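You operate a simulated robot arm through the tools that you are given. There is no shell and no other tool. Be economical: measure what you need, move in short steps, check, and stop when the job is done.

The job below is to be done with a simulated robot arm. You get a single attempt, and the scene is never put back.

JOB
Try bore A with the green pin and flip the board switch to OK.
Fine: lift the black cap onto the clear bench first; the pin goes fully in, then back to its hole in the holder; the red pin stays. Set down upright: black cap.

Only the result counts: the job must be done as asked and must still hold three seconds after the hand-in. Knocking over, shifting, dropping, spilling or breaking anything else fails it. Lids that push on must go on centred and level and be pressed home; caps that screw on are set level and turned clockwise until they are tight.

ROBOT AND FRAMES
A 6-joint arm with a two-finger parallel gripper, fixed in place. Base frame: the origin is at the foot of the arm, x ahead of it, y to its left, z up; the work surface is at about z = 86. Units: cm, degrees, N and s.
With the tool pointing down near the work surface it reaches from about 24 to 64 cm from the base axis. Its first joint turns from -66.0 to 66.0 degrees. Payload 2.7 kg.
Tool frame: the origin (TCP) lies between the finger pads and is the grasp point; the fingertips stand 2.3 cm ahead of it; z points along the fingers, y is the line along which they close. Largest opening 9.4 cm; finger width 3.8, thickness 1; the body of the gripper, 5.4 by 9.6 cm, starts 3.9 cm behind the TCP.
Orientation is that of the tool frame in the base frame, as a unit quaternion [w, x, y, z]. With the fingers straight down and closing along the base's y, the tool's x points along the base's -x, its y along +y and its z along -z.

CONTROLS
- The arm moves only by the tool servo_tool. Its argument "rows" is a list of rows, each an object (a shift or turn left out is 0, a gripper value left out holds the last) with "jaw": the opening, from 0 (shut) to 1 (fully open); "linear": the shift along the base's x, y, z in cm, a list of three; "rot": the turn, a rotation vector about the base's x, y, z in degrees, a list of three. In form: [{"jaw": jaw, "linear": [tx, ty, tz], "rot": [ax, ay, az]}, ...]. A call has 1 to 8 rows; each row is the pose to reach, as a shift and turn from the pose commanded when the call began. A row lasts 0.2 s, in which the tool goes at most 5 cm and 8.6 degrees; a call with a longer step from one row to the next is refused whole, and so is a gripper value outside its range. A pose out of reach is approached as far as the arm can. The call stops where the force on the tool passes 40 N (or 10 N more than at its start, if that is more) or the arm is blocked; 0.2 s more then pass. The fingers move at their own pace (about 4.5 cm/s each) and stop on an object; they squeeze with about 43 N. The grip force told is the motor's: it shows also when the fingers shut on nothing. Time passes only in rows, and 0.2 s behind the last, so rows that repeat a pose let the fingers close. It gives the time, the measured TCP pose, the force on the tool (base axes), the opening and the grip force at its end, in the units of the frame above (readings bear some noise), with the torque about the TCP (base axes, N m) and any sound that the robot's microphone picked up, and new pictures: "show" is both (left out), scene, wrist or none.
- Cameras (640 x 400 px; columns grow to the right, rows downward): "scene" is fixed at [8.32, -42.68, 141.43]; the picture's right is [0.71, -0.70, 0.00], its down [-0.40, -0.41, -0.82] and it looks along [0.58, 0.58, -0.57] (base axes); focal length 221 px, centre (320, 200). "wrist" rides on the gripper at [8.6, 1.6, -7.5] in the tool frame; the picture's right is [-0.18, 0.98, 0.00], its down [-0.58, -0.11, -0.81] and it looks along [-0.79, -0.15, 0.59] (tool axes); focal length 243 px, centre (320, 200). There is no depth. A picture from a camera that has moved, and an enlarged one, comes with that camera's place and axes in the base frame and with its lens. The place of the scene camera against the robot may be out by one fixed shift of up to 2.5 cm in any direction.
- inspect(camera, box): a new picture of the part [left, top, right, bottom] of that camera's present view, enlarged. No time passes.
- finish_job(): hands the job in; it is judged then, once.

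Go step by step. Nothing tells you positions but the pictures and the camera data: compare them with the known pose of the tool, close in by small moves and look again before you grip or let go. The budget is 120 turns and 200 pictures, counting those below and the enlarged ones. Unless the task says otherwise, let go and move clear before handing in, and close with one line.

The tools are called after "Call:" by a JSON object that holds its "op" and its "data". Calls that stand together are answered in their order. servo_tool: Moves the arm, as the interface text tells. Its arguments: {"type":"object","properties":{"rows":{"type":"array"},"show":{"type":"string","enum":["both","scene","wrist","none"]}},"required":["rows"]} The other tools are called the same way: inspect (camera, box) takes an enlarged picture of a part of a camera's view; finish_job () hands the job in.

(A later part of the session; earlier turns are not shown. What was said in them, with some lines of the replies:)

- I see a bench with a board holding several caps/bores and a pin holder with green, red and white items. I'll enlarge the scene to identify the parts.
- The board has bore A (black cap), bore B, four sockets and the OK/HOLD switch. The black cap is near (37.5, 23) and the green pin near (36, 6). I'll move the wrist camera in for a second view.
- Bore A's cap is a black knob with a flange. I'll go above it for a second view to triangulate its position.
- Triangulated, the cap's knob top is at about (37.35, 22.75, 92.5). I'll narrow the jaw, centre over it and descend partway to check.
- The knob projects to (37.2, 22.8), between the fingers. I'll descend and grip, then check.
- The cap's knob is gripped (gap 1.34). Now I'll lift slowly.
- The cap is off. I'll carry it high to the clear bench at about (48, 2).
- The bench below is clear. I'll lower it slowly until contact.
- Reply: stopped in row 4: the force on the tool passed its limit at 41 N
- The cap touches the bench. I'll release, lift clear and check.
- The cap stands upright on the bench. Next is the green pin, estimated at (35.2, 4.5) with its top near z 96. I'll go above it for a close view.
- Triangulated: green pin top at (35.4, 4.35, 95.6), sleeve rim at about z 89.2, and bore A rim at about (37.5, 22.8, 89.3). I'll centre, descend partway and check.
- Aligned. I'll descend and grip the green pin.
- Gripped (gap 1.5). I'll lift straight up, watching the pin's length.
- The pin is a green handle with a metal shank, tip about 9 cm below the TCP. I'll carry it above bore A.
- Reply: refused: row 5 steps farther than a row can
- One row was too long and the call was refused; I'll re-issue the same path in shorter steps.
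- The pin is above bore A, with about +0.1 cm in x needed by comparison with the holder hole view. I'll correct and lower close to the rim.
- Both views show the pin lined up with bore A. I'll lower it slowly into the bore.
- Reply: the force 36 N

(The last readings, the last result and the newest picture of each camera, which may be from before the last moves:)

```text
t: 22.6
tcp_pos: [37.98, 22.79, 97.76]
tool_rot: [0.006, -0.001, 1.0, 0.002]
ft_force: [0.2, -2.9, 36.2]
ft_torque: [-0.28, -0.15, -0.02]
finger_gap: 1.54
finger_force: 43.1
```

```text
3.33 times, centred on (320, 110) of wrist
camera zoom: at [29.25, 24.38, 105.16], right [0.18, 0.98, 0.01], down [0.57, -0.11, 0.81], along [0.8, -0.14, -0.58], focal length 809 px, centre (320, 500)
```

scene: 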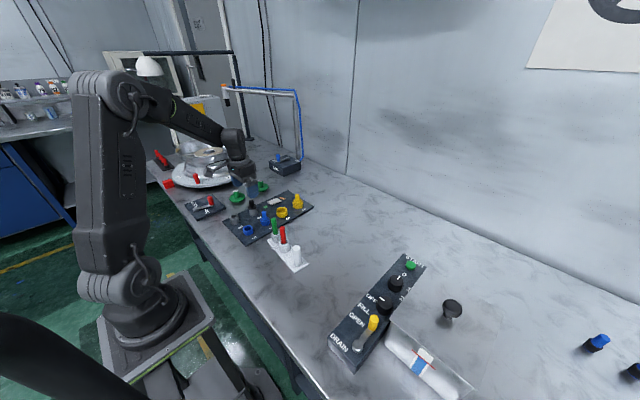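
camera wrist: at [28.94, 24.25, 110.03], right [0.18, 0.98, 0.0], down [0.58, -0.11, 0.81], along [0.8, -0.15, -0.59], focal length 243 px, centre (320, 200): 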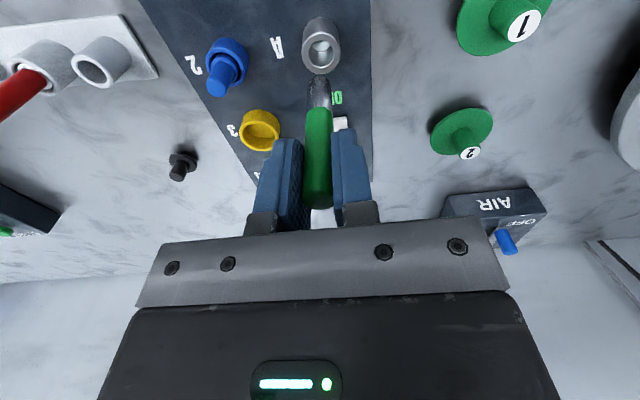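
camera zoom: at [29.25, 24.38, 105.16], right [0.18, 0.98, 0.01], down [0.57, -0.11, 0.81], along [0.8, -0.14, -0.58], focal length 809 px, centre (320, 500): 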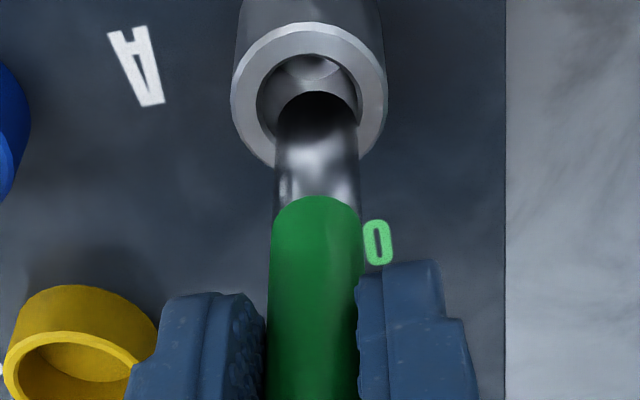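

The tip caught on the bore's far rim (36 N), so the pin sits a bit too far in +x. I'll back up and look again.

Call:
{"op": "servo_tool", "data": {"rows": [{"linear": [0, 0, 0.5]}, {"linear": [0, 0, 1.0]}, {"linear": [0, 0, 1.0]}, {"linear": [0, 0, 1.0]}], "show": "none"}}

Call:
{"op": "inspect", "data": {"camera": "scene", "box": [246, 184, 276, 214]}}

Call:
{"op": "inspect", "data": {"camera": "wrist", "box": [275, 50, 365, 140]}}

```text
t: 23.6
tcp_pos: [37.85, 22.72, 98.47]
tool_rot: [0.002, -0.001, 1.0, -0.002]
ft_force: [0.2, 0.1, -2.2]
ft_torque: [-0.02, 0.0, 0.01]
finger_gap: 1.49
finger_force: 43.0
```

```text
13.33 times, centred on (261, 199) of scene
camera zoom: at [8.32, -42.68, 141.43], right [0.71, -0.7, 0.0], down [-0.4, -0.41, -0.82], along [0.58, 0.58, -0.57], focal length 2947 px, centre (1107, 213)
```

zoom: 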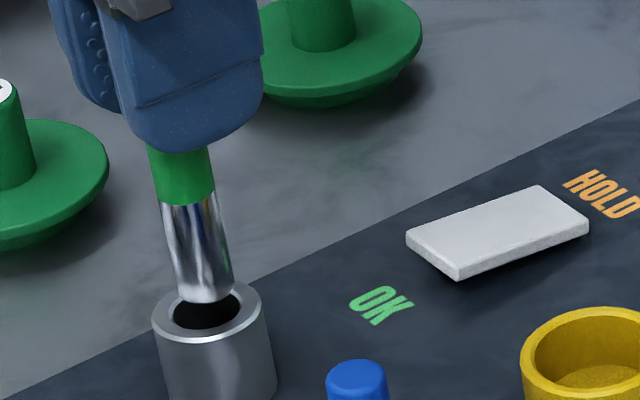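

```text
4.44 times, centred on (320, 95) of wrist
camera zoom: at [29.11, 24.3, 105.83], right [0.18, 0.98, 0.0], down [0.58, -0.11, 0.81], along [0.8, -0.15, -0.59], focal length 1078 px, centre (320, 667)
```

zoom: 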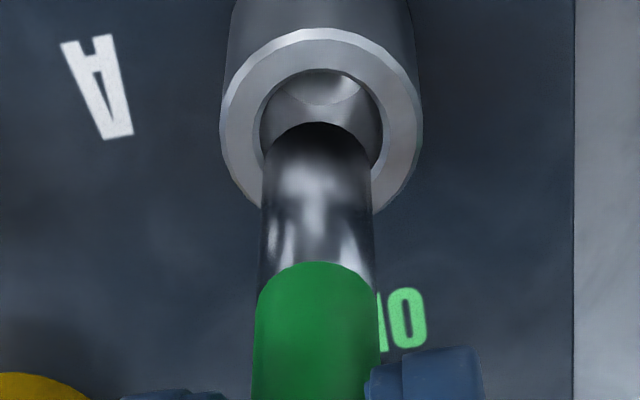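

The pin tip looks about 0.3 cm too far in +x. I'll shift and compare the views again.

Call:
{"op": "servo_tool", "data": {"rows": [{"linear": [-0.28, 0.03, 0]}, {"linear": [-0.28, 0.03, 0]}, {"linear": [-0.28, 0.03, 0]}], "show": "none"}}

Call:
{"op": "inspect", "data": {"camera": "scene", "box": [251, 190, 275, 214]}}

Call:
{"op": "inspect", "data": {"camera": "wrist", "box": [285, 50, 355, 120]}}

```text
t: 24.4
tcp_pos: [37.45, 22.84, 98.54]
tool_rot: [0.003, -0.001, 1.0, -0.001]
ft_force: [0.4, 0.0, -0.6]
ft_torque: [-0.03, -0.03, 0.0]
finger_gap: 1.5
finger_force: 43.1
```

```text
16.00 times, centred on (263, 202) of scene
camera zoom: at [8.32, -42.68, 141.43], right [0.71, -0.7, 0.0], down [-0.4, -0.41, -0.82], along [0.58, 0.58, -0.57], focal length 3536 px, centre (1232, 168)
```

zoom: 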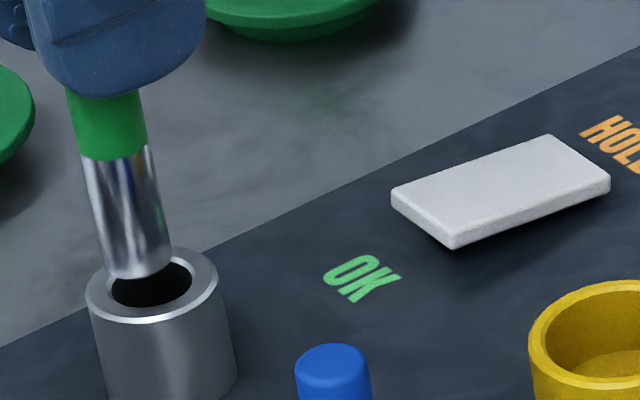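

```text
5.71 times, centred on (320, 85) of wrist
camera zoom: at [28.79, 24.36, 105.88], right [0.18, 0.98, 0.0], down [0.58, -0.11, 0.81], along [0.8, -0.15, -0.59], focal length 1386 px, centre (320, 857)
```

zoom: 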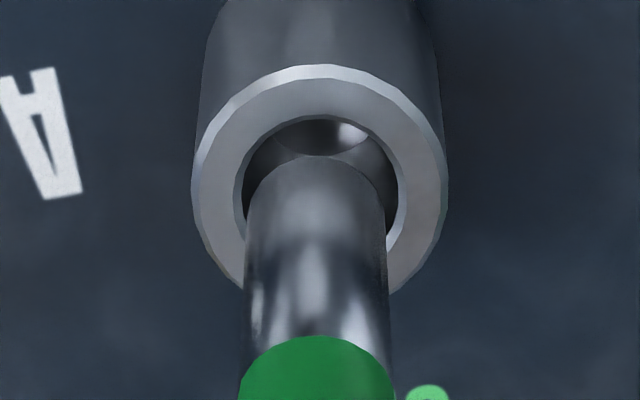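

Reconciling both views (tip about 0.9 cm above the rim), the pin needs about +0.17 in x and +0.05 in y. I'll shift and descend gently to just past the rim.

Call:
{"op": "servo_tool", "data": {"rows": [{"linear": [0.17, 0.05, 0]}, {"linear": [0.17, 0.05, 0]}, {"linear": [0.17, 0.05, -0.4]}, {"linear": [0.17, 0.05, -0.7]}, {"linear": [0.17, 0.05, -1.0]}, {"linear": [0.17, 0.05, -1.2]}, {"linear": [0.17, 0.05, -1.2]}], "show": "none"}}

Call:
{"op": "inspect", "data": {"camera": "scene", "box": [251, 190, 275, 214]}}

Call:
{"op": "inspect", "data": {"camera": "wrist", "box": [285, 60, 355, 130]}}

```text
t: 26.0
tcp_pos: [37.57, 22.93, 97.28]
tool_rot: [0.003, -0.001, 1.0, -0.002]
ft_force: [0.9, -0.8, -2.0]
ft_torque: [0.03, 0.02, 0.02]
finger_gap: 1.51
finger_force: 43.3
```

```text
16.00 times, centred on (263, 202) of scene
camera zoom: at [8.32, -42.68, 141.43], right [0.71, -0.7, 0.0], down [-0.4, -0.41, -0.82], along [0.58, 0.58, -0.57], focal length 3536 px, centre (1232, 168)
```

zoom: 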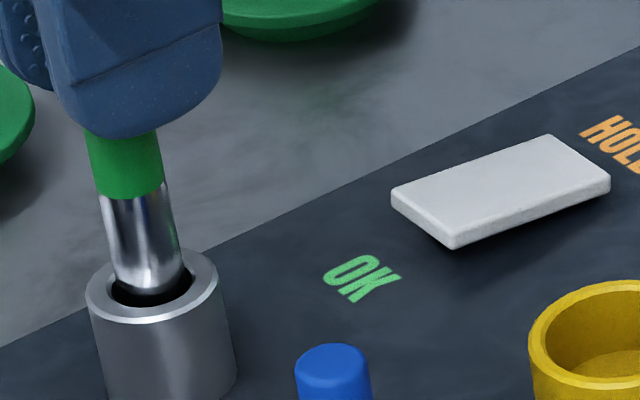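

```text
5.71 times, centred on (320, 95) of wrist
camera zoom: at [29.0, 24.36, 104.69], right [0.18, 0.98, 0.0], down [0.58, -0.11, 0.81], along [0.8, -0.15, -0.59], focal length 1386 px, centre (320, 800)
```

zoom: 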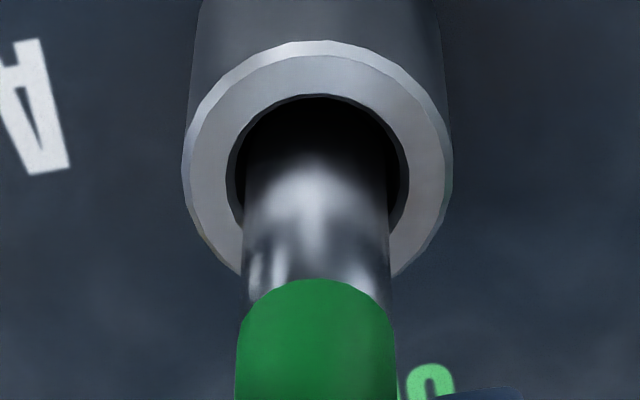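

The tip is inside the bore with no contact force. I'll keep lowering in small steps.

Call:
{"op": "servo_tool", "data": {"rows": [{"linear": [0, 0, -0.3]}, {"linear": [0, 0, -0.6]}, {"linear": [0, 0, -0.9]}, {"linear": [0, 0, -1.2]}, {"linear": [0, 0, -1.5]}, {"linear": [0, 0, -1.5]}], "show": "none"}}

Call:
{"op": "inspect", "data": {"camera": "scene", "box": [251, 190, 275, 214]}}

Call:
{"op": "inspect", "data": {"camera": "wrist", "box": [285, 70, 355, 140]}}

```text
t: 27.4
tcp_pos: [37.63, 22.93, 95.8]
tool_rot: [0.003, -0.001, 1.0, 0.0]
ft_force: [0.4, 0.0, -2.2]
ft_torque: [0.0, 0.01, 0.04]
finger_gap: 1.51
finger_force: 43.4
```

```text
16.00 times, centred on (263, 202) of scene
camera zoom: at [8.32, -42.68, 141.43], right [0.71, -0.7, 0.0], down [-0.4, -0.41, -0.82], along [0.58, 0.58, -0.57], focal length 3536 px, centre (1232, 168)
```

zoom: 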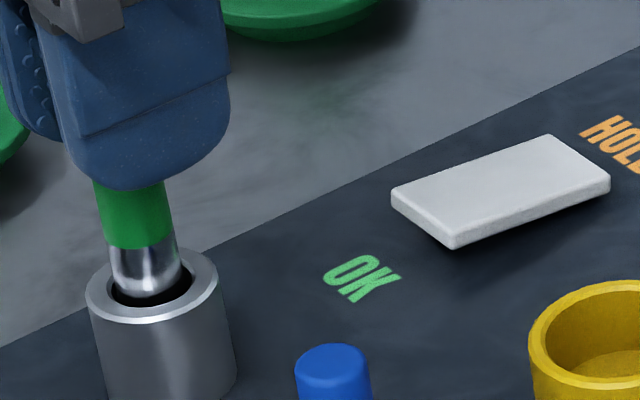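

```text
5.71 times, centred on (320, 105) of wrist
camera zoom: at [28.97, 24.42, 103.24], right [0.18, 0.98, 0.0], down [0.58, -0.11, 0.81], along [0.8, -0.15, -0.59], focal length 1386 px, centre (320, 743)
```

zoom: 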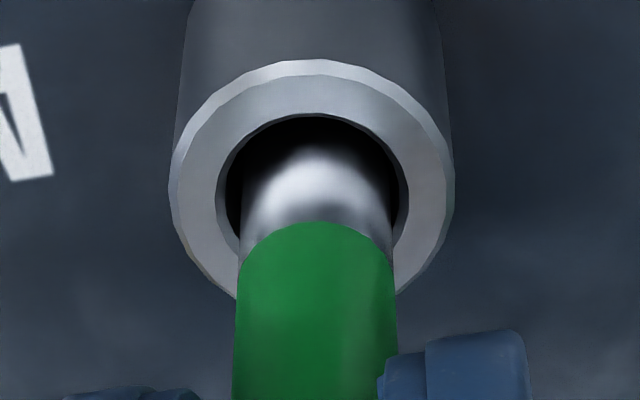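

Call:
{"op": "servo_tool", "data": {"rows": [{"linear": [0, -0.03, -0.3]}, {"linear": [0, -0.03, -0.6]}, {"linear": [0, -0.03, -0.9]}, {"linear": [0, -0.03, -1.2]}, {"linear": [0, -0.03, -1.4]}, {"linear": [0, -0.03, -1.6]}, {"linear": [0, -0.03, -1.6]}], "show": "none"}}

Call:
{"op": "inspect", "data": {"camera": "scene", "box": [251, 190, 275, 214]}}

Call:
{"op": "inspect", "data": {"camera": "wrist", "box": [285, 80, 355, 150]}}

```text
t: 29.0
tcp_pos: [37.79, 22.87, 94.39]
tool_rot: [0.007, -0.001, 1.0, 0.003]
ft_force: [3.6, -10.2, 35.5]
ft_torque: [-0.72, -0.25, 0.01]
finger_gap: 1.51
finger_force: 43.0
```

```text
16.00 times, centred on (263, 202) of scene
camera zoom: at [8.29, -42.73, 141.41], right [0.71, -0.7, 0.0], down [-0.4, -0.41, -0.82], along [0.58, 0.58, -0.57], focal length 3536 px, centre (1232, 168)
```

zoom: 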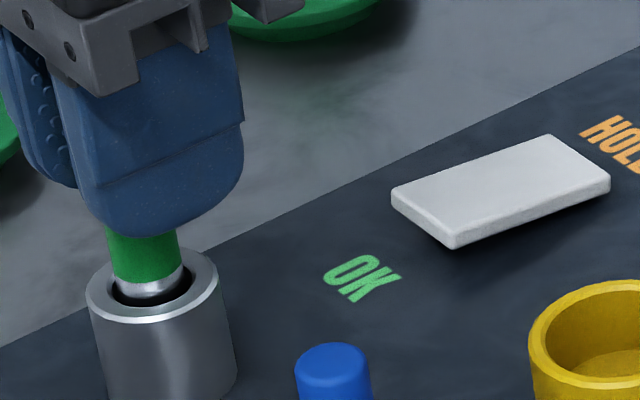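

```text
5.71 times, centred on (320, 115) of wrist
camera zoom: at [29.01, 24.39, 101.79], right [0.18, 0.98, 0.01], down [0.57, -0.11, 0.81], along [0.8, -0.15, -0.58], focal length 1386 px, centre (320, 686)
```

zoom: 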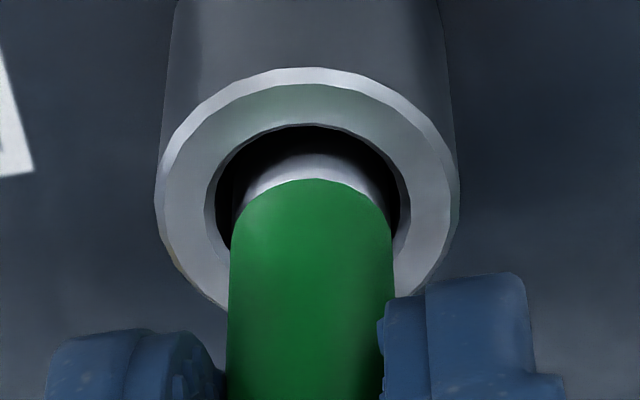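

The pin met resistance (36 N) near the expected bottom and slid slightly up in the grip. I'll relieve the force, release so it can settle freely, and look at how deep it sits.

Call:
{"op": "servo_tool", "data": {"rows": [{"linear": [-0.1, 0.03, 0.3]}, {"linear": [-0.1, 0.03, 0.3]}, {"jaw": 0.22, "linear": [-0.1, 0.03, 0.3]}, {"jaw": 0.3, "linear": [-0.1, 0.03, 0.3]}, {"jaw": 0.3, "linear": [-0.1, 0.03, 0.3]}, {"jaw": 0.3, "linear": [-0.1, 0.03, 0.3]}], "show": "none"}}

Call:
{"op": "inspect", "data": {"camera": "scene", "box": [251, 190, 275, 214]}}

Call:
{"op": "inspect", "data": {"camera": "wrist", "box": [270, 80, 370, 180]}}

```text
t: 30.4
tcp_pos: [37.58, 22.82, 94.48]
tool_rot: [0.003, -0.001, 1.0, -0.001]
ft_force: [0.1, -0.6, 0.4]
ft_torque: [0.03, -0.01, 0.02]
finger_gap: 2.81
finger_force: 0.0
```

```text
16.00 times, centred on (263, 202) of scene
camera zoom: at [8.32, -42.68, 141.43], right [0.71, -0.7, 0.0], down [-0.4, -0.41, -0.82], along [0.58, 0.58, -0.57], focal length 3536 px, centre (1232, 168)
```

zoom: 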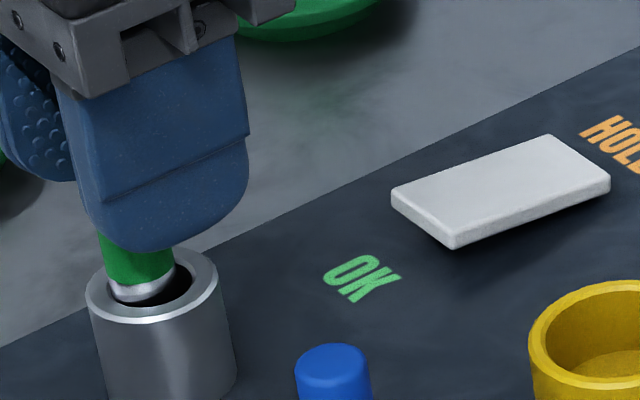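

```text
4.00 times, centred on (320, 130) of wrist
camera zoom: at [28.82, 24.43, 101.89], right [0.18, 0.98, 0.0], down [0.58, -0.11, 0.81], along [0.8, -0.15, -0.59], focal length 970 px, centre (320, 480)
```

zoom: 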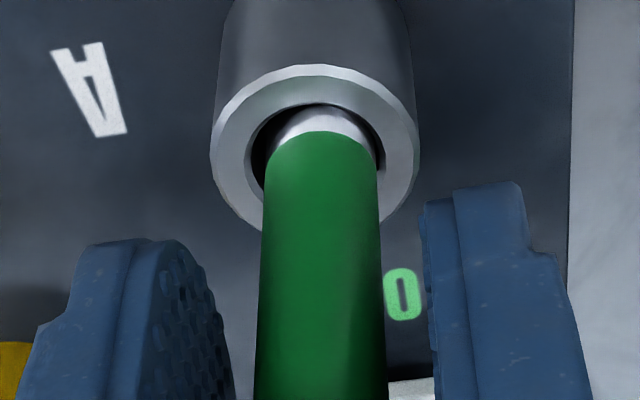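

The pin rests in the bore leaning slightly. I'll raise the hand clear to measure how high its top is.

Call:
{"op": "servo_tool", "data": {"rows": [{"jaw": 0.36}, {"jaw": 0.36, "linear": [0, 0, 2]}, {"jaw": 0.36, "linear": [0, 0, 5]}, {"jaw": 0.36, "linear": [0, 0, 7]}, {"jaw": 0.36, "linear": [0, 0, 7]}, {"jaw": 0.36, "linear": [0, 0, 7]}], "show": "none"}}

Call:
{"op": "inspect", "data": {"camera": "scene", "box": [240, 180, 290, 220]}}

Call:
{"op": "inspect", "data": {"camera": "wrist", "box": [240, 0, 400, 160]}}

```text
t: 31.8
tcp_pos: [37.45, 22.86, 101.58]
tool_rot: [0.003, -0.001, 1.0, 0.0]
ft_force: [0.0, 0.4, 0.1]
ft_torque: [0.0, -0.01, 0.0]
finger_gap: 3.37
finger_force: 0.0
```

```text
10.00 times, centred on (265, 200) of scene
camera zoom: at [8.32, -42.68, 141.43], right [0.71, -0.7, 0.0], down [-0.4, -0.41, -0.82], along [0.58, 0.58, -0.57], focal length 2210 px, centre (870, 200)
```

zoom: 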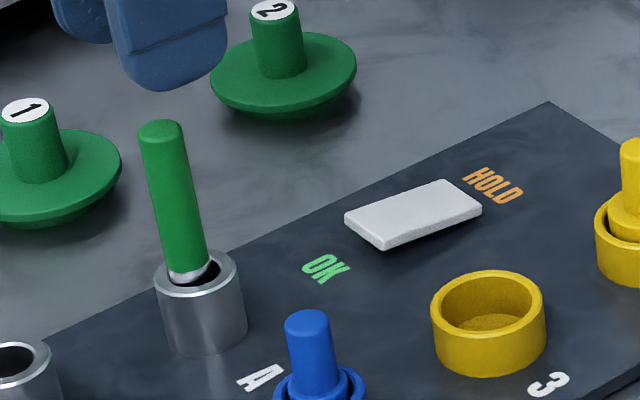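

```text
2.50 times, centred on (320, 80) of wrist
camera zoom: at [28.81, 24.45, 108.99], right [0.18, 0.98, 0.0], down [0.58, -0.11, 0.81], along [0.8, -0.15, -0.59], focal length 606 px, centre (320, 500)
```

zoom: 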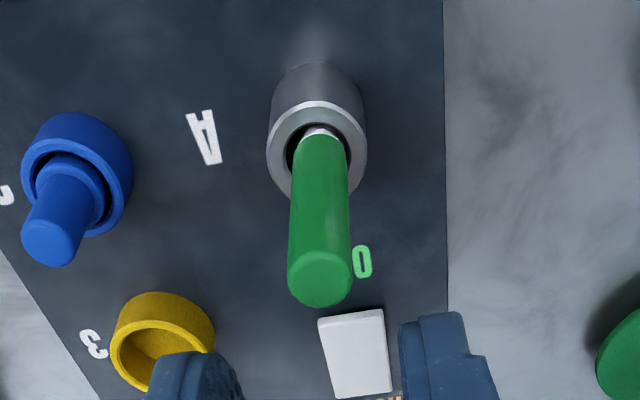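

The pin top is at about z 95.8 and the bore floor is at about 86.3, which matches a fully seated pin. I'll regrip near the top, press once more to confirm, then check.

Call:
{"op": "servo_tool", "data": {"rows": [{"linear": [0, 0, -3]}, {"linear": [0, 0, -6.5]}, {"linear": [0, 0, -6.5]}, {"jaw": 0.05, "linear": [0, 0, -6.5]}, {"jaw": 0.05, "linear": [0, 0, -6.5]}, {"jaw": 0.05, "linear": [0, 0, -6.5]}, {"jaw": 0.05, "linear": [0, 0, -6.7]}, {"jaw": 0.05, "linear": [0, 0, -6.8]}], "show": "none"}}

Call:
{"op": "inspect", "data": {"camera": "scene", "box": [251, 186, 275, 210]}}

Call:
{"op": "inspect", "data": {"camera": "wrist", "box": [270, 80, 370, 180]}}

```text
t: 33.6
tcp_pos: [37.74, 22.67, 94.99]
tool_rot: [0.005, -0.001, 1.0, 0.0]
ft_force: [-5.3, -6.3, 34.4]
ft_torque: [-0.53, 0.43, 0.0]
finger_gap: 1.51
finger_force: 43.2
```

```text
16.00 times, centred on (263, 198) of scene
camera zoom: at [8.27, -42.72, 141.42], right [0.71, -0.7, 0.0], down [-0.4, -0.41, -0.82], along [0.58, 0.58, -0.57], focal length 3536 px, centre (1232, 232)
```

zoom: 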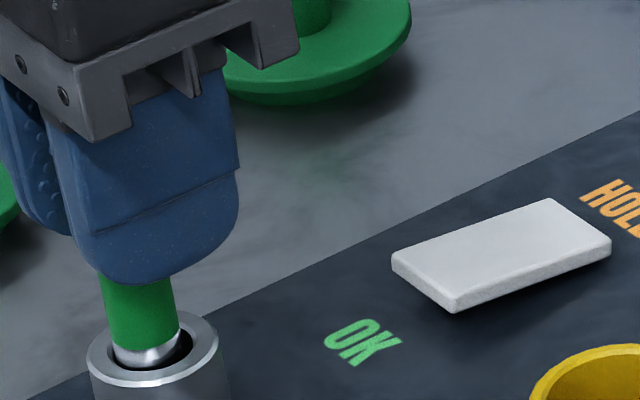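

```text
4.00 times, centred on (320, 130) of wrist
camera zoom: at [28.93, 24.34, 102.35], right [0.18, 0.98, 0.0], down [0.57, -0.11, 0.81], along [0.8, -0.15, -0.58], focal length 970 px, centre (320, 480)
```

zoom: 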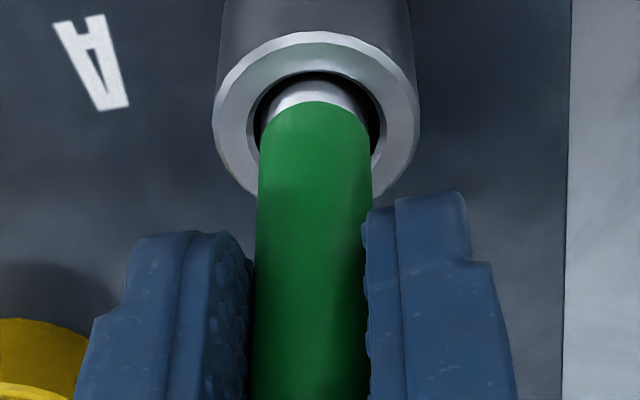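

It's firmly bottomed at the same depth. Now I'll relieve and withdraw the pin straight up.

Call:
{"op": "servo_tool", "data": {"rows": [{"linear": [0, 0, 0.3]}, {"linear": [0, 0, 1]}, {"linear": [0, 0, 2]}, {"linear": [0, 0, 3.5]}, {"linear": [0, 0, 5.5]}, {"linear": [0, 0, 8]}, {"linear": [0, 0, 10]}, {"linear": [0, 0, 10]}], "show": "wrist"}}

Call:
{"op": "inspect", "data": {"camera": "scene", "box": [230, 150, 300, 220]}}

```text
t: 35.4
tcp_pos: [37.68, 22.7, 104.85]
tool_rot: [0.003, -0.001, 1.0, 0.001]
ft_force: [0.6, 0.3, -2.0]
ft_torque: [0.01, -0.01, 0.02]
finger_gap: 1.52
finger_force: 42.9
camera wrist: at [28.91, 24.3, 112.19], right [0.18, 0.98, 0.0], down [0.58, -0.11, 0.81], along [0.8, -0.15, -0.59], focal length 243 px, centre (320, 200)
```

wrist: 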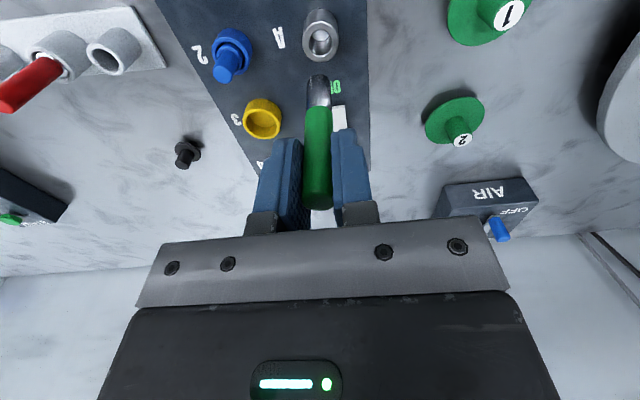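

```text
5.71 times, centred on (265, 185) of scene
camera zoom: at [8.32, -42.68, 141.43], right [0.71, -0.7, 0.0], down [-0.4, -0.41, -0.82], along [0.58, 0.58, -0.57], focal length 1263 px, centre (634, 286)
```

zoom: 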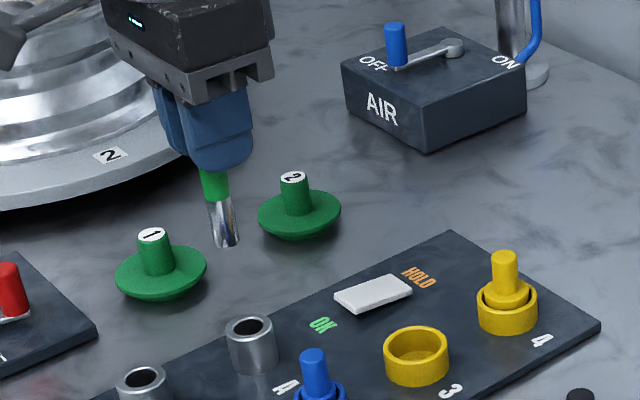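

The pin is out. I'll carry it back above its holder hole.

Call:
{"op": "servo_tool", "data": {"rows": [{"linear": [-0.5, -4.5, 0]}, {"linear": [-1.0, -9, 0]}, {"linear": [-1.6, -13.5, 0]}, {"linear": [-2.2, -18.4, 0]}, {"linear": [-2.2, -18.4, -2]}, {"linear": [-2.2, -18.4, -4.5]}, {"linear": [-2.2, -18.4, -4.5]}, {"linear": [-2.2, -18.4, -4.5]}], "show": "none"}}

Call:
{"op": "inspect", "data": {"camera": "scene", "box": [258, 205, 294, 250]}}

Call:
{"op": "inspect", "data": {"camera": "wrist", "box": [275, 30, 365, 120]}}

```text
t: 37.2
tcp_pos: [35.42, 4.37, 100.18]
tool_rot: [0.002, 0.0, 1.0, -0.001]
ft_force: [0.3, 0.2, -1.6]
ft_torque: [-0.01, -0.01, 0.03]
finger_gap: 1.5
finger_force: 43.1
```

```text
8.89 times, centred on (276, 228) of scene
camera zoom: at [8.32, -42.68, 141.43], right [0.71, -0.7, 0.0], down [-0.4, -0.41, -0.82], along [0.58, 0.58, -0.57], focal length 1965 px, centre (711, -44)
```

zoom: 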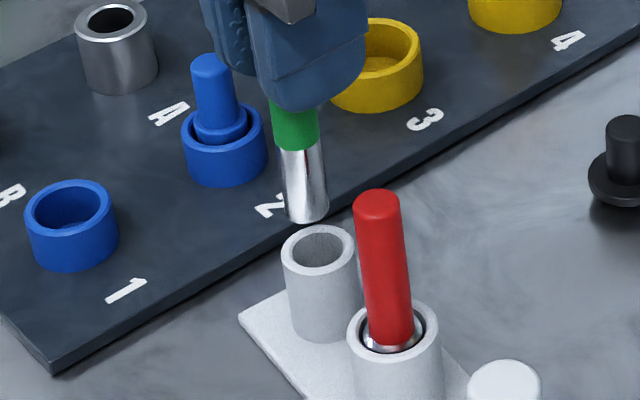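

```text
4.44 times, centred on (320, 75) of wrist
camera zoom: at [26.76, 5.99, 107.64], right [0.18, 0.98, 0.0], down [0.58, -0.11, 0.81], along [0.8, -0.15, -0.59], focal length 1078 px, centre (320, 756)
```

zoom: 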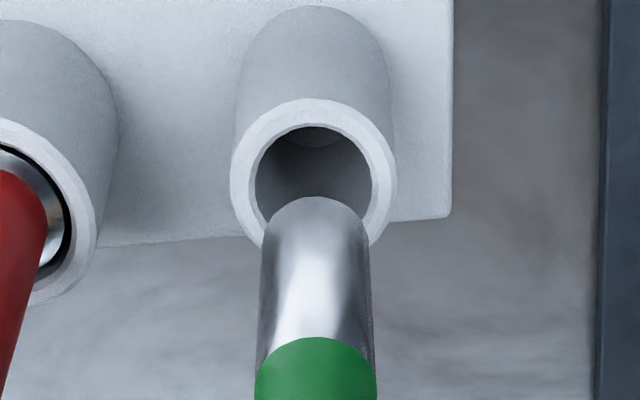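

The tip is about 2 cm above the holder rim, needing roughly +0.11 x and −0.06 y. I'll correct, lower and look again.

Call:
{"op": "servo_tool", "data": {"rows": [{"linear": [0.11, -0.06, 0]}, {"linear": [0.11, -0.06, -0.7]}, {"linear": [0.11, -0.06, -1.4]}, {"linear": [0.11, -0.06, -1.4]}, {"linear": [0.11, -0.06, -1.4]}], "show": "none"}}

Call:
{"op": "inspect", "data": {"camera": "scene", "box": [263, 215, 287, 239]}}

Call:
{"op": "inspect", "data": {"camera": "wrist", "box": [285, 45, 355, 115]}}

```text
t: 38.4
tcp_pos: [35.55, 4.28, 98.85]
tool_rot: [0.003, -0.002, 1.0, 0.0]
ft_force: [-0.4, 0.4, -1.5]
ft_torque: [-0.01, 0.02, -0.03]
finger_gap: 1.51
finger_force: 43.0
```

```text
16.00 times, centred on (275, 227) of scene
camera zoom: at [8.32, -42.68, 141.43], right [0.71, -0.7, 0.0], down [-0.4, -0.41, -0.82], along [0.58, 0.58, -0.57], focal length 3536 px, centre (1040, -232)
```

zoom: 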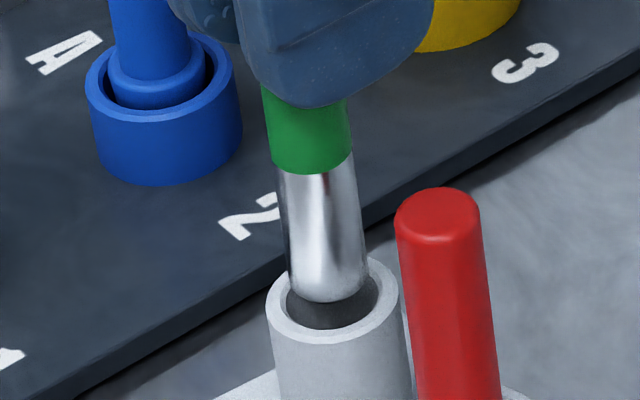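

```text
5.71 times, centred on (320, 80) of wrist
camera zoom: at [26.87, 5.89, 106.23], right [0.18, 0.98, 0.0], down [0.58, -0.11, 0.81], along [0.8, -0.15, -0.59], focal length 1386 px, centre (320, 886)
```

zoom: 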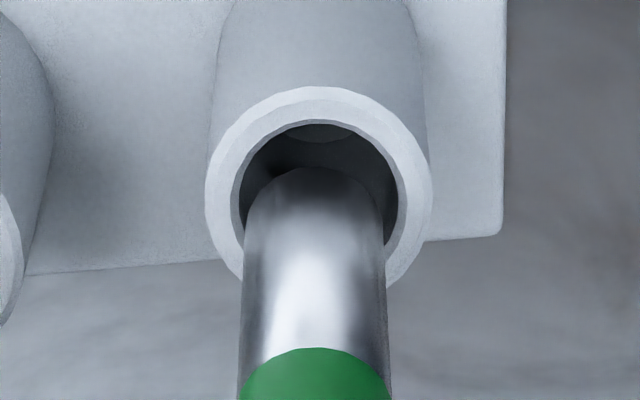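

Nearly concentric in both views. I'll nudge y by +0.04 and lower past the rim.

Call:
{"op": "servo_tool", "data": {"rows": [{"linear": [0, 0.04, 0]}, {"linear": [0, 0.04, -0.3]}, {"linear": [0, 0.04, -0.6]}, {"linear": [0, 0.04, -0.9]}, {"linear": [0, 0.04, -1.2]}, {"linear": [0, 0.04, -1.5]}, {"linear": [0, 0.04, -1.5]}], "show": "none"}}

Call:
{"op": "inspect", "data": {"camera": "scene", "box": [263, 215, 287, 239]}}

Call:
{"op": "inspect", "data": {"camera": "wrist", "box": [285, 55, 355, 125]}}

```text
t: 40.0
tcp_pos: [35.64, 4.43, 97.43]
tool_rot: [0.002, -0.001, 1.0, 0.0]
ft_force: [1.3, -0.6, -0.9]
ft_torque: [-0.02, -0.03, -0.01]
finger_gap: 1.52
finger_force: 43.3
```

```text
16.00 times, centred on (275, 227) of scene
camera zoom: at [8.32, -42.68, 141.43], right [0.71, -0.7, 0.0], down [-0.4, -0.41, -0.82], along [0.58, 0.58, -0.57], focal length 3536 px, centre (1040, -232)
```

zoom: 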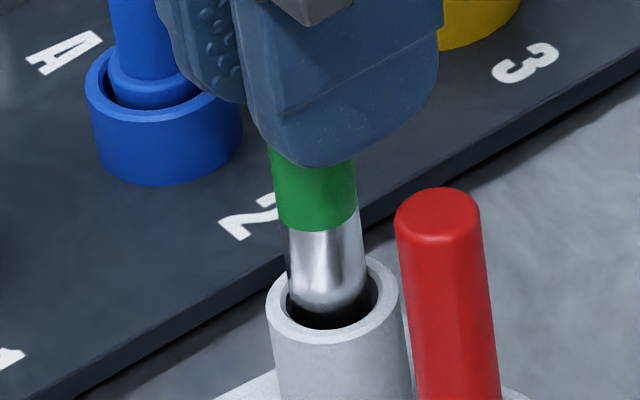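

```text
5.71 times, centred on (320, 90) of wrist
camera zoom: at [26.86, 5.98, 104.67], right [0.18, 0.98, 0.0], down [0.58, -0.11, 0.81], along [0.8, -0.15, -0.59], focal length 1386 px, centre (320, 829)
```

zoom: 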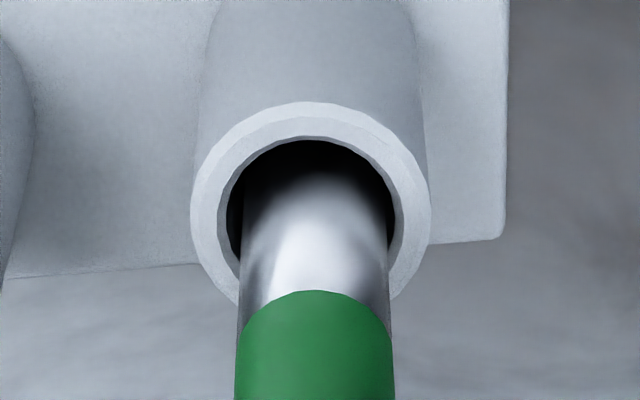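

It's in the hole without contact. I'll continue down gently.

Call:
{"op": "servo_tool", "data": {"rows": [{"linear": [0.03, -0.03, -0.4]}, {"linear": [0.03, -0.03, -0.8]}, {"linear": [0.03, -0.03, -1.2]}, {"linear": [0.03, -0.03, -1.6]}, {"linear": [0.03, -0.03, -2.0]}, {"linear": [0.03, -0.03, -2.4]}, {"linear": [0.03, -0.03, -2.7]}, {"linear": [0.03, -0.03, -2.7]}], "show": "none"}}

Call:
{"op": "inspect", "data": {"camera": "scene", "box": [263, 215, 287, 239]}}

Call:
{"op": "inspect", "data": {"camera": "wrist", "box": [275, 65, 365, 155]}}

```text
t: 41.8
tcp_pos: [35.63, 4.51, 94.81]
tool_rot: [0.004, -0.001, 1.0, 0.0]
ft_force: [-8.0, 1.0, 26.5]
ft_torque: [0.11, 0.67, -0.03]
finger_gap: 1.52
finger_force: 43.6
```

```text
16.00 times, centred on (275, 227) of scene
camera zoom: at [8.27, -42.68, 141.43], right [0.71, -0.7, 0.0], down [-0.4, -0.41, -0.82], along [0.58, 0.58, -0.57], focal length 3536 px, centre (1040, -232)
```

zoom: 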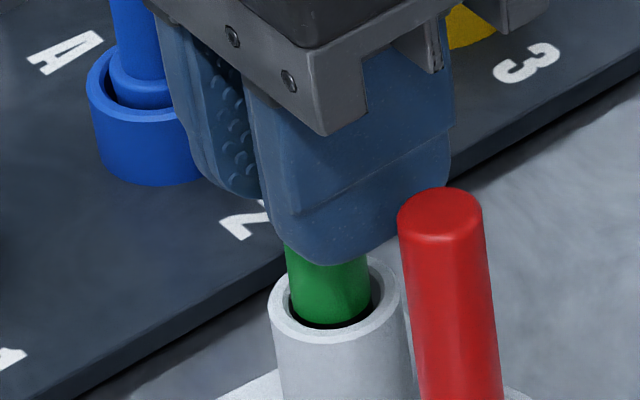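

```text
4.44 times, centred on (320, 110) of wrist
camera zoom: at [26.8, 5.98, 102.14], right [0.18, 0.98, 0.0], down [0.58, -0.11, 0.81], along [0.8, -0.15, -0.59], focal length 1078 px, centre (320, 600)
```

zoom: 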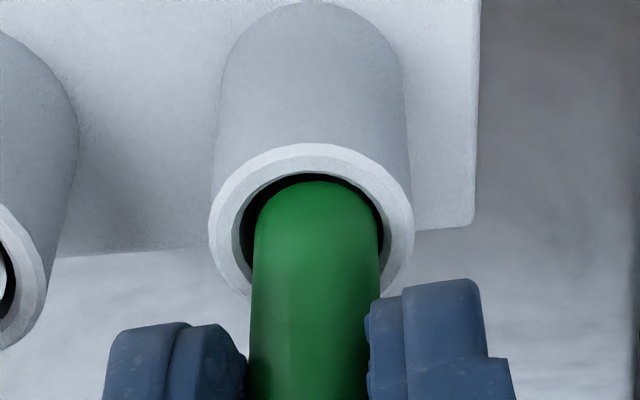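

The pin is seated in its holder hole (green just below the rim, 26 N). I'll relieve, open slightly and lift straight off.

Call:
{"op": "servo_tool", "data": {"rows": [{"linear": [-0.05, -0.03, 0.25]}, {"linear": [-0.05, -0.03, 0.25]}, {"jaw": 0.25, "linear": [-0.05, -0.03, 0.25]}, {"jaw": 0.36, "linear": [-0.05, -0.03, 0.25]}, {"jaw": 0.36, "linear": [-0.05, -0.03, 0.25]}, {"jaw": 0.36, "linear": [-0.05, -0.03, 2]}, {"jaw": 0.36, "linear": [-0.05, -0.03, 6]}, {"jaw": 0.36, "linear": [-0.05, -0.03, 10]}], "show": "wrist"}}

Call:
{"op": "inspect", "data": {"camera": "scene", "box": [240, 195, 320, 275]}}

```text
t: 43.6
tcp_pos: [35.38, 4.48, 104.66]
tool_rot: [0.002, -0.001, 1.0, 0.0]
ft_force: [0.0, -0.3, 0.0]
ft_torque: [0.03, 0.02, -0.01]
finger_gap: 3.37
finger_force: 0.1
camera wrist: at [26.69, 5.97, 112.0], right [0.18, 0.98, 0.0], down [0.58, -0.11, 0.81], along [0.8, -0.15, -0.59], focal length 243 px, centre (320, 200)
```

wrist: 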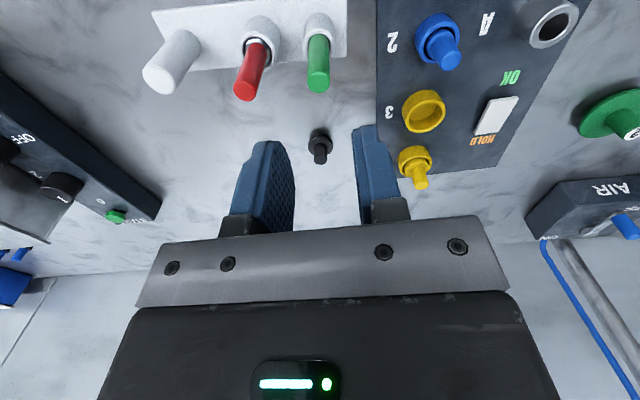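

```text
5.00 times, centred on (280, 235) of scene
camera zoom: at [8.32, -42.68, 141.43], right [0.71, -0.7, 0.0], down [-0.4, -0.41, -0.82], along [0.58, 0.58, -0.57], focal length 1105 px, centre (520, 25)
```

zoom: 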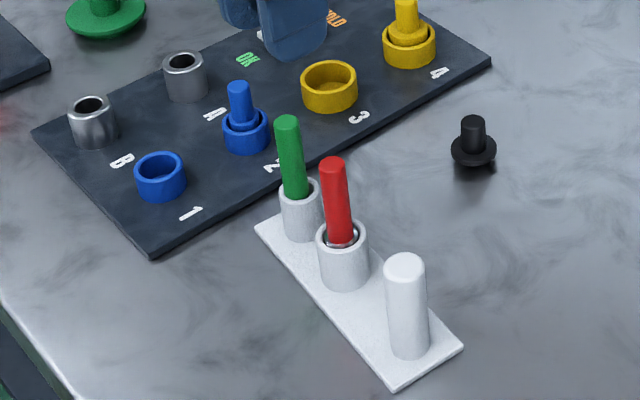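

Green pin is home, red untouched. Next is the switch, roughly spanning x 44.6–49.3 at y 22.7, with OK at the low-x end. I'll move above it with the jaw shut for a closer look.

Call:
{"op": "servo_tool", "data": {"rows": [{"jaw": 0, "linear": [2.2, 4.3, 0]}, {"linear": [4.4, 8.6, 0]}, {"linear": [6.6, 12.9, -1]}, {"linear": [8.5, 16.5, -2]}, {"linear": [9.6, 18.3, -4.5]}, {"linear": [9.6, 18.3, -6]}, {"linear": [9.6, 18.3, -6]}, {"linear": [9.6, 18.3, -6]}], "show": "wrist"}}

Call:
{"op": "inspect", "data": {"camera": "scene", "box": [255, 180, 305, 220]}}

Call:
{"op": "inspect", "data": {"camera": "wrist", "box": [250, 30, 390, 150]}}

```text
t: 45.4
tcp_pos: [45.03, 22.55, 98.68]
tool_rot: [0.003, -0.001, 1.0, 0.0]
ft_force: [0.5, -0.2, -0.4]
ft_torque: [-0.01, 0.0, 0.01]
finger_gap: 0.01
finger_force: 41.9
camera wrist: at [36.32, 24.15, 106.0], right [0.18, 0.98, 0.0], down [0.58, -0.11, 0.81], along [0.8, -0.15, -0.59], focal length 243 px, centre (320, 200)
```

wrist: 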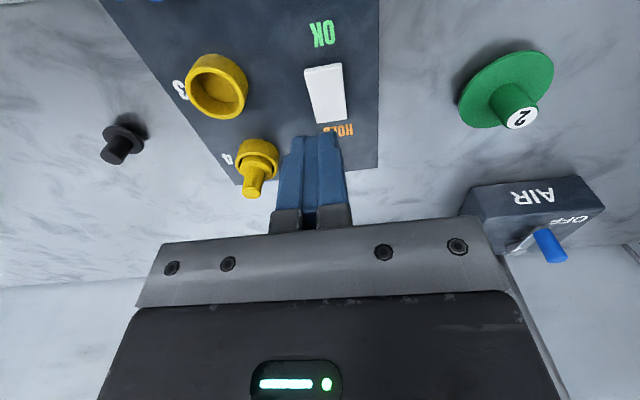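

```text
10.00 times, centred on (280, 200) of scene
camera zoom: at [8.32, -42.68, 141.43], right [0.71, -0.7, 0.0], down [-0.4, -0.41, -0.82], along [0.58, 0.58, -0.57], focal length 2210 px, centre (720, 200)
```

zoom: 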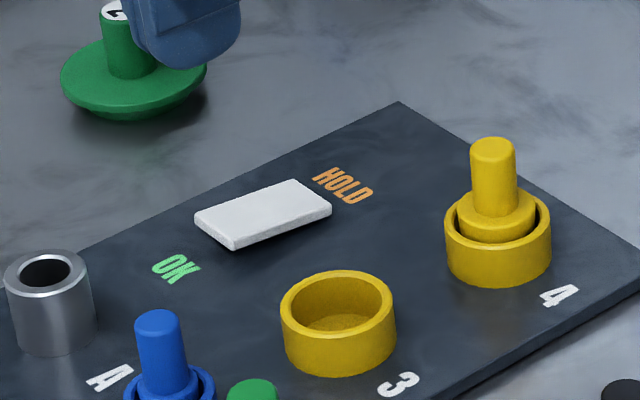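

```text
3.33 times, centred on (320, 90) of wrist
camera zoom: at [36.32, 24.15, 106.0], right [0.18, 0.98, 0.0], down [0.58, -0.11, 0.81], along [0.8, -0.15, -0.59], focal length 809 px, centre (320, 567)
```

zoom: 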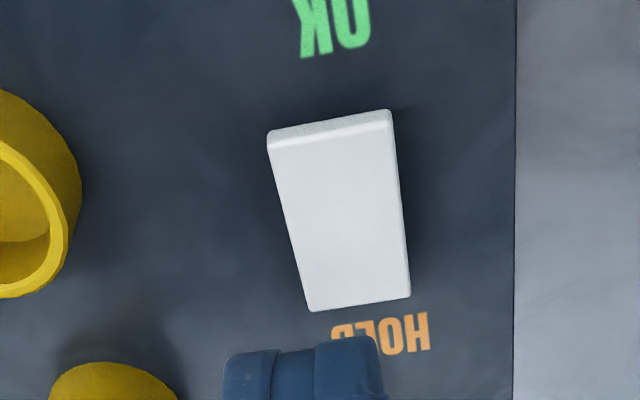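

The OK end is raised, so the switch is now at HOLD. I'll press the OK end down at about (45.4, 22.75), first approaching to just above it.

Call:
{"op": "servo_tool", "data": {"rows": [{"linear": [0.35, 0.2, -2]}, {"linear": [0.35, 0.2, -4.5]}, {"linear": [0.35, 0.2, -6.8]}, {"linear": [0.35, 0.2, -7.2]}, {"linear": [0.35, 0.2, -7.2]}], "show": "none"}}

Call:
{"op": "inspect", "data": {"camera": "scene", "box": [255, 180, 305, 220]}}

Call:
{"op": "inspect", "data": {"camera": "wrist", "box": [250, 60, 390, 180]}}

```text
t: 46.6
tcp_pos: [45.45, 22.75, 91.51]
tool_rot: [0.003, -0.001, 1.0, 0.0]
ft_force: [-0.7, 0.5, -0.3]
ft_torque: [-0.02, 0.02, 0.01]
finger_gap: 0.01
finger_force: 42.3
```

```text
10.00 times, centred on (280, 200) of scene
camera zoom: at [8.32, -42.68, 141.43], right [0.71, -0.7, 0.0], down [-0.4, -0.41, -0.82], along [0.58, 0.58, -0.57], focal length 2210 px, centre (720, 200)
```

zoom: 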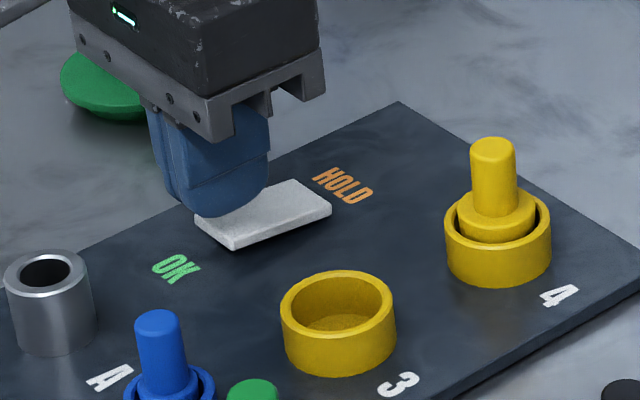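

```text
3.33 times, centred on (320, 120) of wrist
camera zoom: at [36.69, 24.3, 98.84], right [0.18, 0.98, 0.0], down [0.58, -0.11, 0.81], along [0.8, -0.15, -0.59], focal length 809 px, centre (320, 467)
```

zoom: 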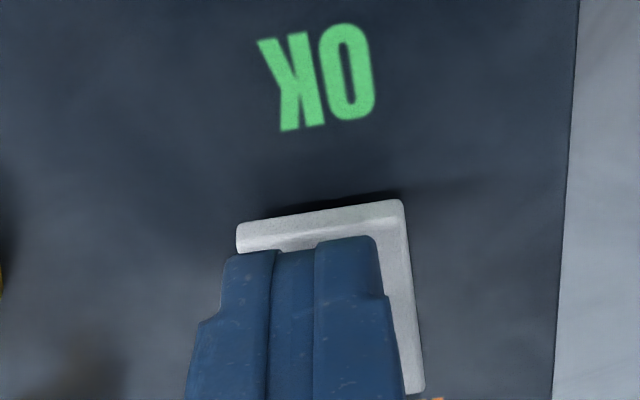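

The closed fingers are just over the OK end. I'll press down in small steps and listen for the click.

Call:
{"op": "servo_tool", "data": {"rows": [{"linear": [0, 0, -0.3]}, {"linear": [0, 0, -0.6]}, {"linear": [0, 0, -0.9]}, {"linear": [0, 0, -1.1]}, {"linear": [0, 0, -1.3]}, {"linear": [0, 0, -1.5]}, {"linear": [0, 0, -1.7]}], "show": "none"}}

Call:
{"op": "inspect", "data": {"camera": "scene", "box": [255, 180, 305, 220]}}

```text
t: 48.2
tcp_pos: [45.58, 22.89, 90.22]
tool_rot: [0.004, -0.001, 1.0, 0.001]
ft_force: [-2.4, 0.7, 4.4]
ft_torque: [-0.01, -0.04, -0.04]
finger_gap: 0.02
finger_force: 42.0
stopped in row 7: the force on the tool passed its limit at 45 N (the readings are from after the stop); the commanded pose is now the measured one
```

```text
10.00 times, centred on (280, 200) of scene
camera zoom: at [8.31, -42.68, 141.43], right [0.71, -0.7, 0.0], down [-0.4, -0.41, -0.82], along [0.58, 0.58, -0.57], focal length 2210 px, centre (720, 200)
```

zoom: 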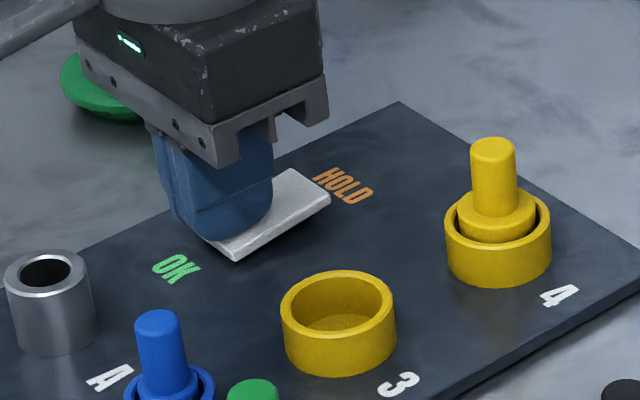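

The switch has tipped: the OK end is down and HOLD up. I'll lift off and check that it stays, along with the cap and pins.

Call:
{"op": "servo_tool", "data": {"rows": [{"linear": [0, 0, 1]}, {"linear": [0, 0, 4]}, {"linear": [0, 0, 8]}, {"linear": [0, 0, 12]}, {"linear": [-2, 0, 16]}, {"linear": [-4, 0, 20]}, {"linear": [-4, 0, 20]}, {"linear": [-4, 0, 20]}], "show": "both"}}

Call:
{"op": "inspect", "data": {"camera": "scene", "box": [255, 180, 305, 220]}}

Call:
{"op": "inspect", "data": {"camera": "scene", "box": [250, 190, 350, 270]}}

```text
t: 50.0
tcp_pos: [41.54, 22.74, 110.14]
tool_rot: [0.004, -0.001, 1.0, 0.0]
ft_force: [0.3, 0.8, 0.0]
ft_torque: [0.03, 0.01, 0.04]
finger_gap: 0.0
finger_force: 42.2
camera wrist: at [32.74, 24.31, 117.63], right [0.18, 0.98, 0.0], down [0.58, -0.11, 0.81], along [0.8, -0.15, -0.59], focal length 243 px, centre (320, 200)
```

scene: 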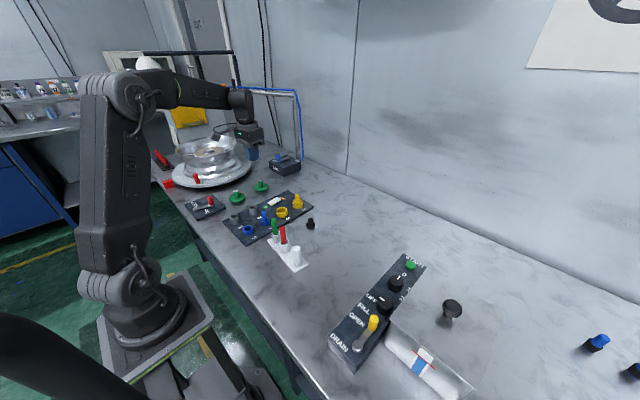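
wrist: 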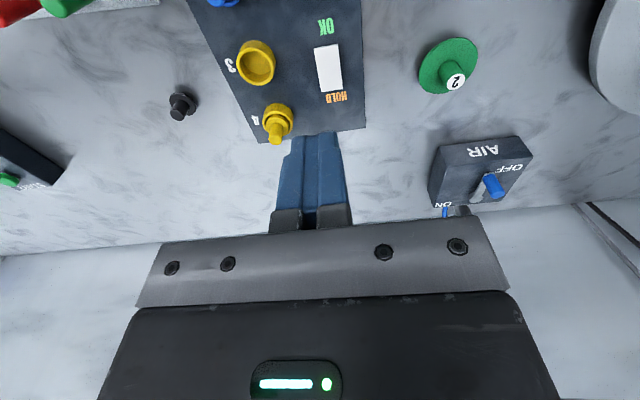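

```text
10.00 times, centred on (280, 200) of scene
camera zoom: at [8.32, -42.68, 141.43], right [0.71, -0.7, 0.0], down [-0.4, -0.41, -0.82], along [0.58, 0.58, -0.57], focal length 2210 px, centre (720, 200)
```

zoom: 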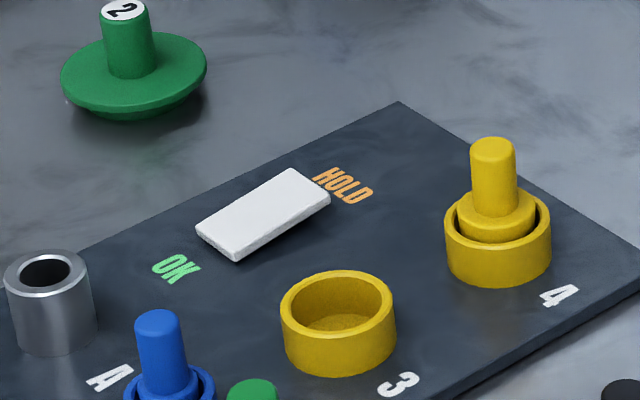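

```text
5.00 times, centred on (300, 230) of scene
camera zoom: at [8.32, -42.68, 141.43], right [0.71, -0.7, 0.0], down [-0.4, -0.41, -0.82], along [0.58, 0.58, -0.57], focal length 1105 px, centre (420, 50)
```

zoom: 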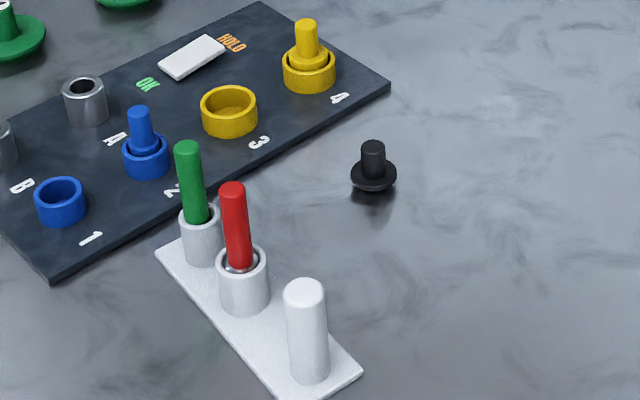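

The switch stays at OK, the green pin is back in its hole, the red pin is untouched, and the black cap stands upright on the clear bench. The hand is clear, so I'm handing in.

Call:
{"op": "finish_job", "data": {}}

```text
The job is handed in.
```

I tried the green pin fully in bore A and returned it to its hole. The black cap is upright on the clear bench, the red pin was left in place, and the board switch is at OK.
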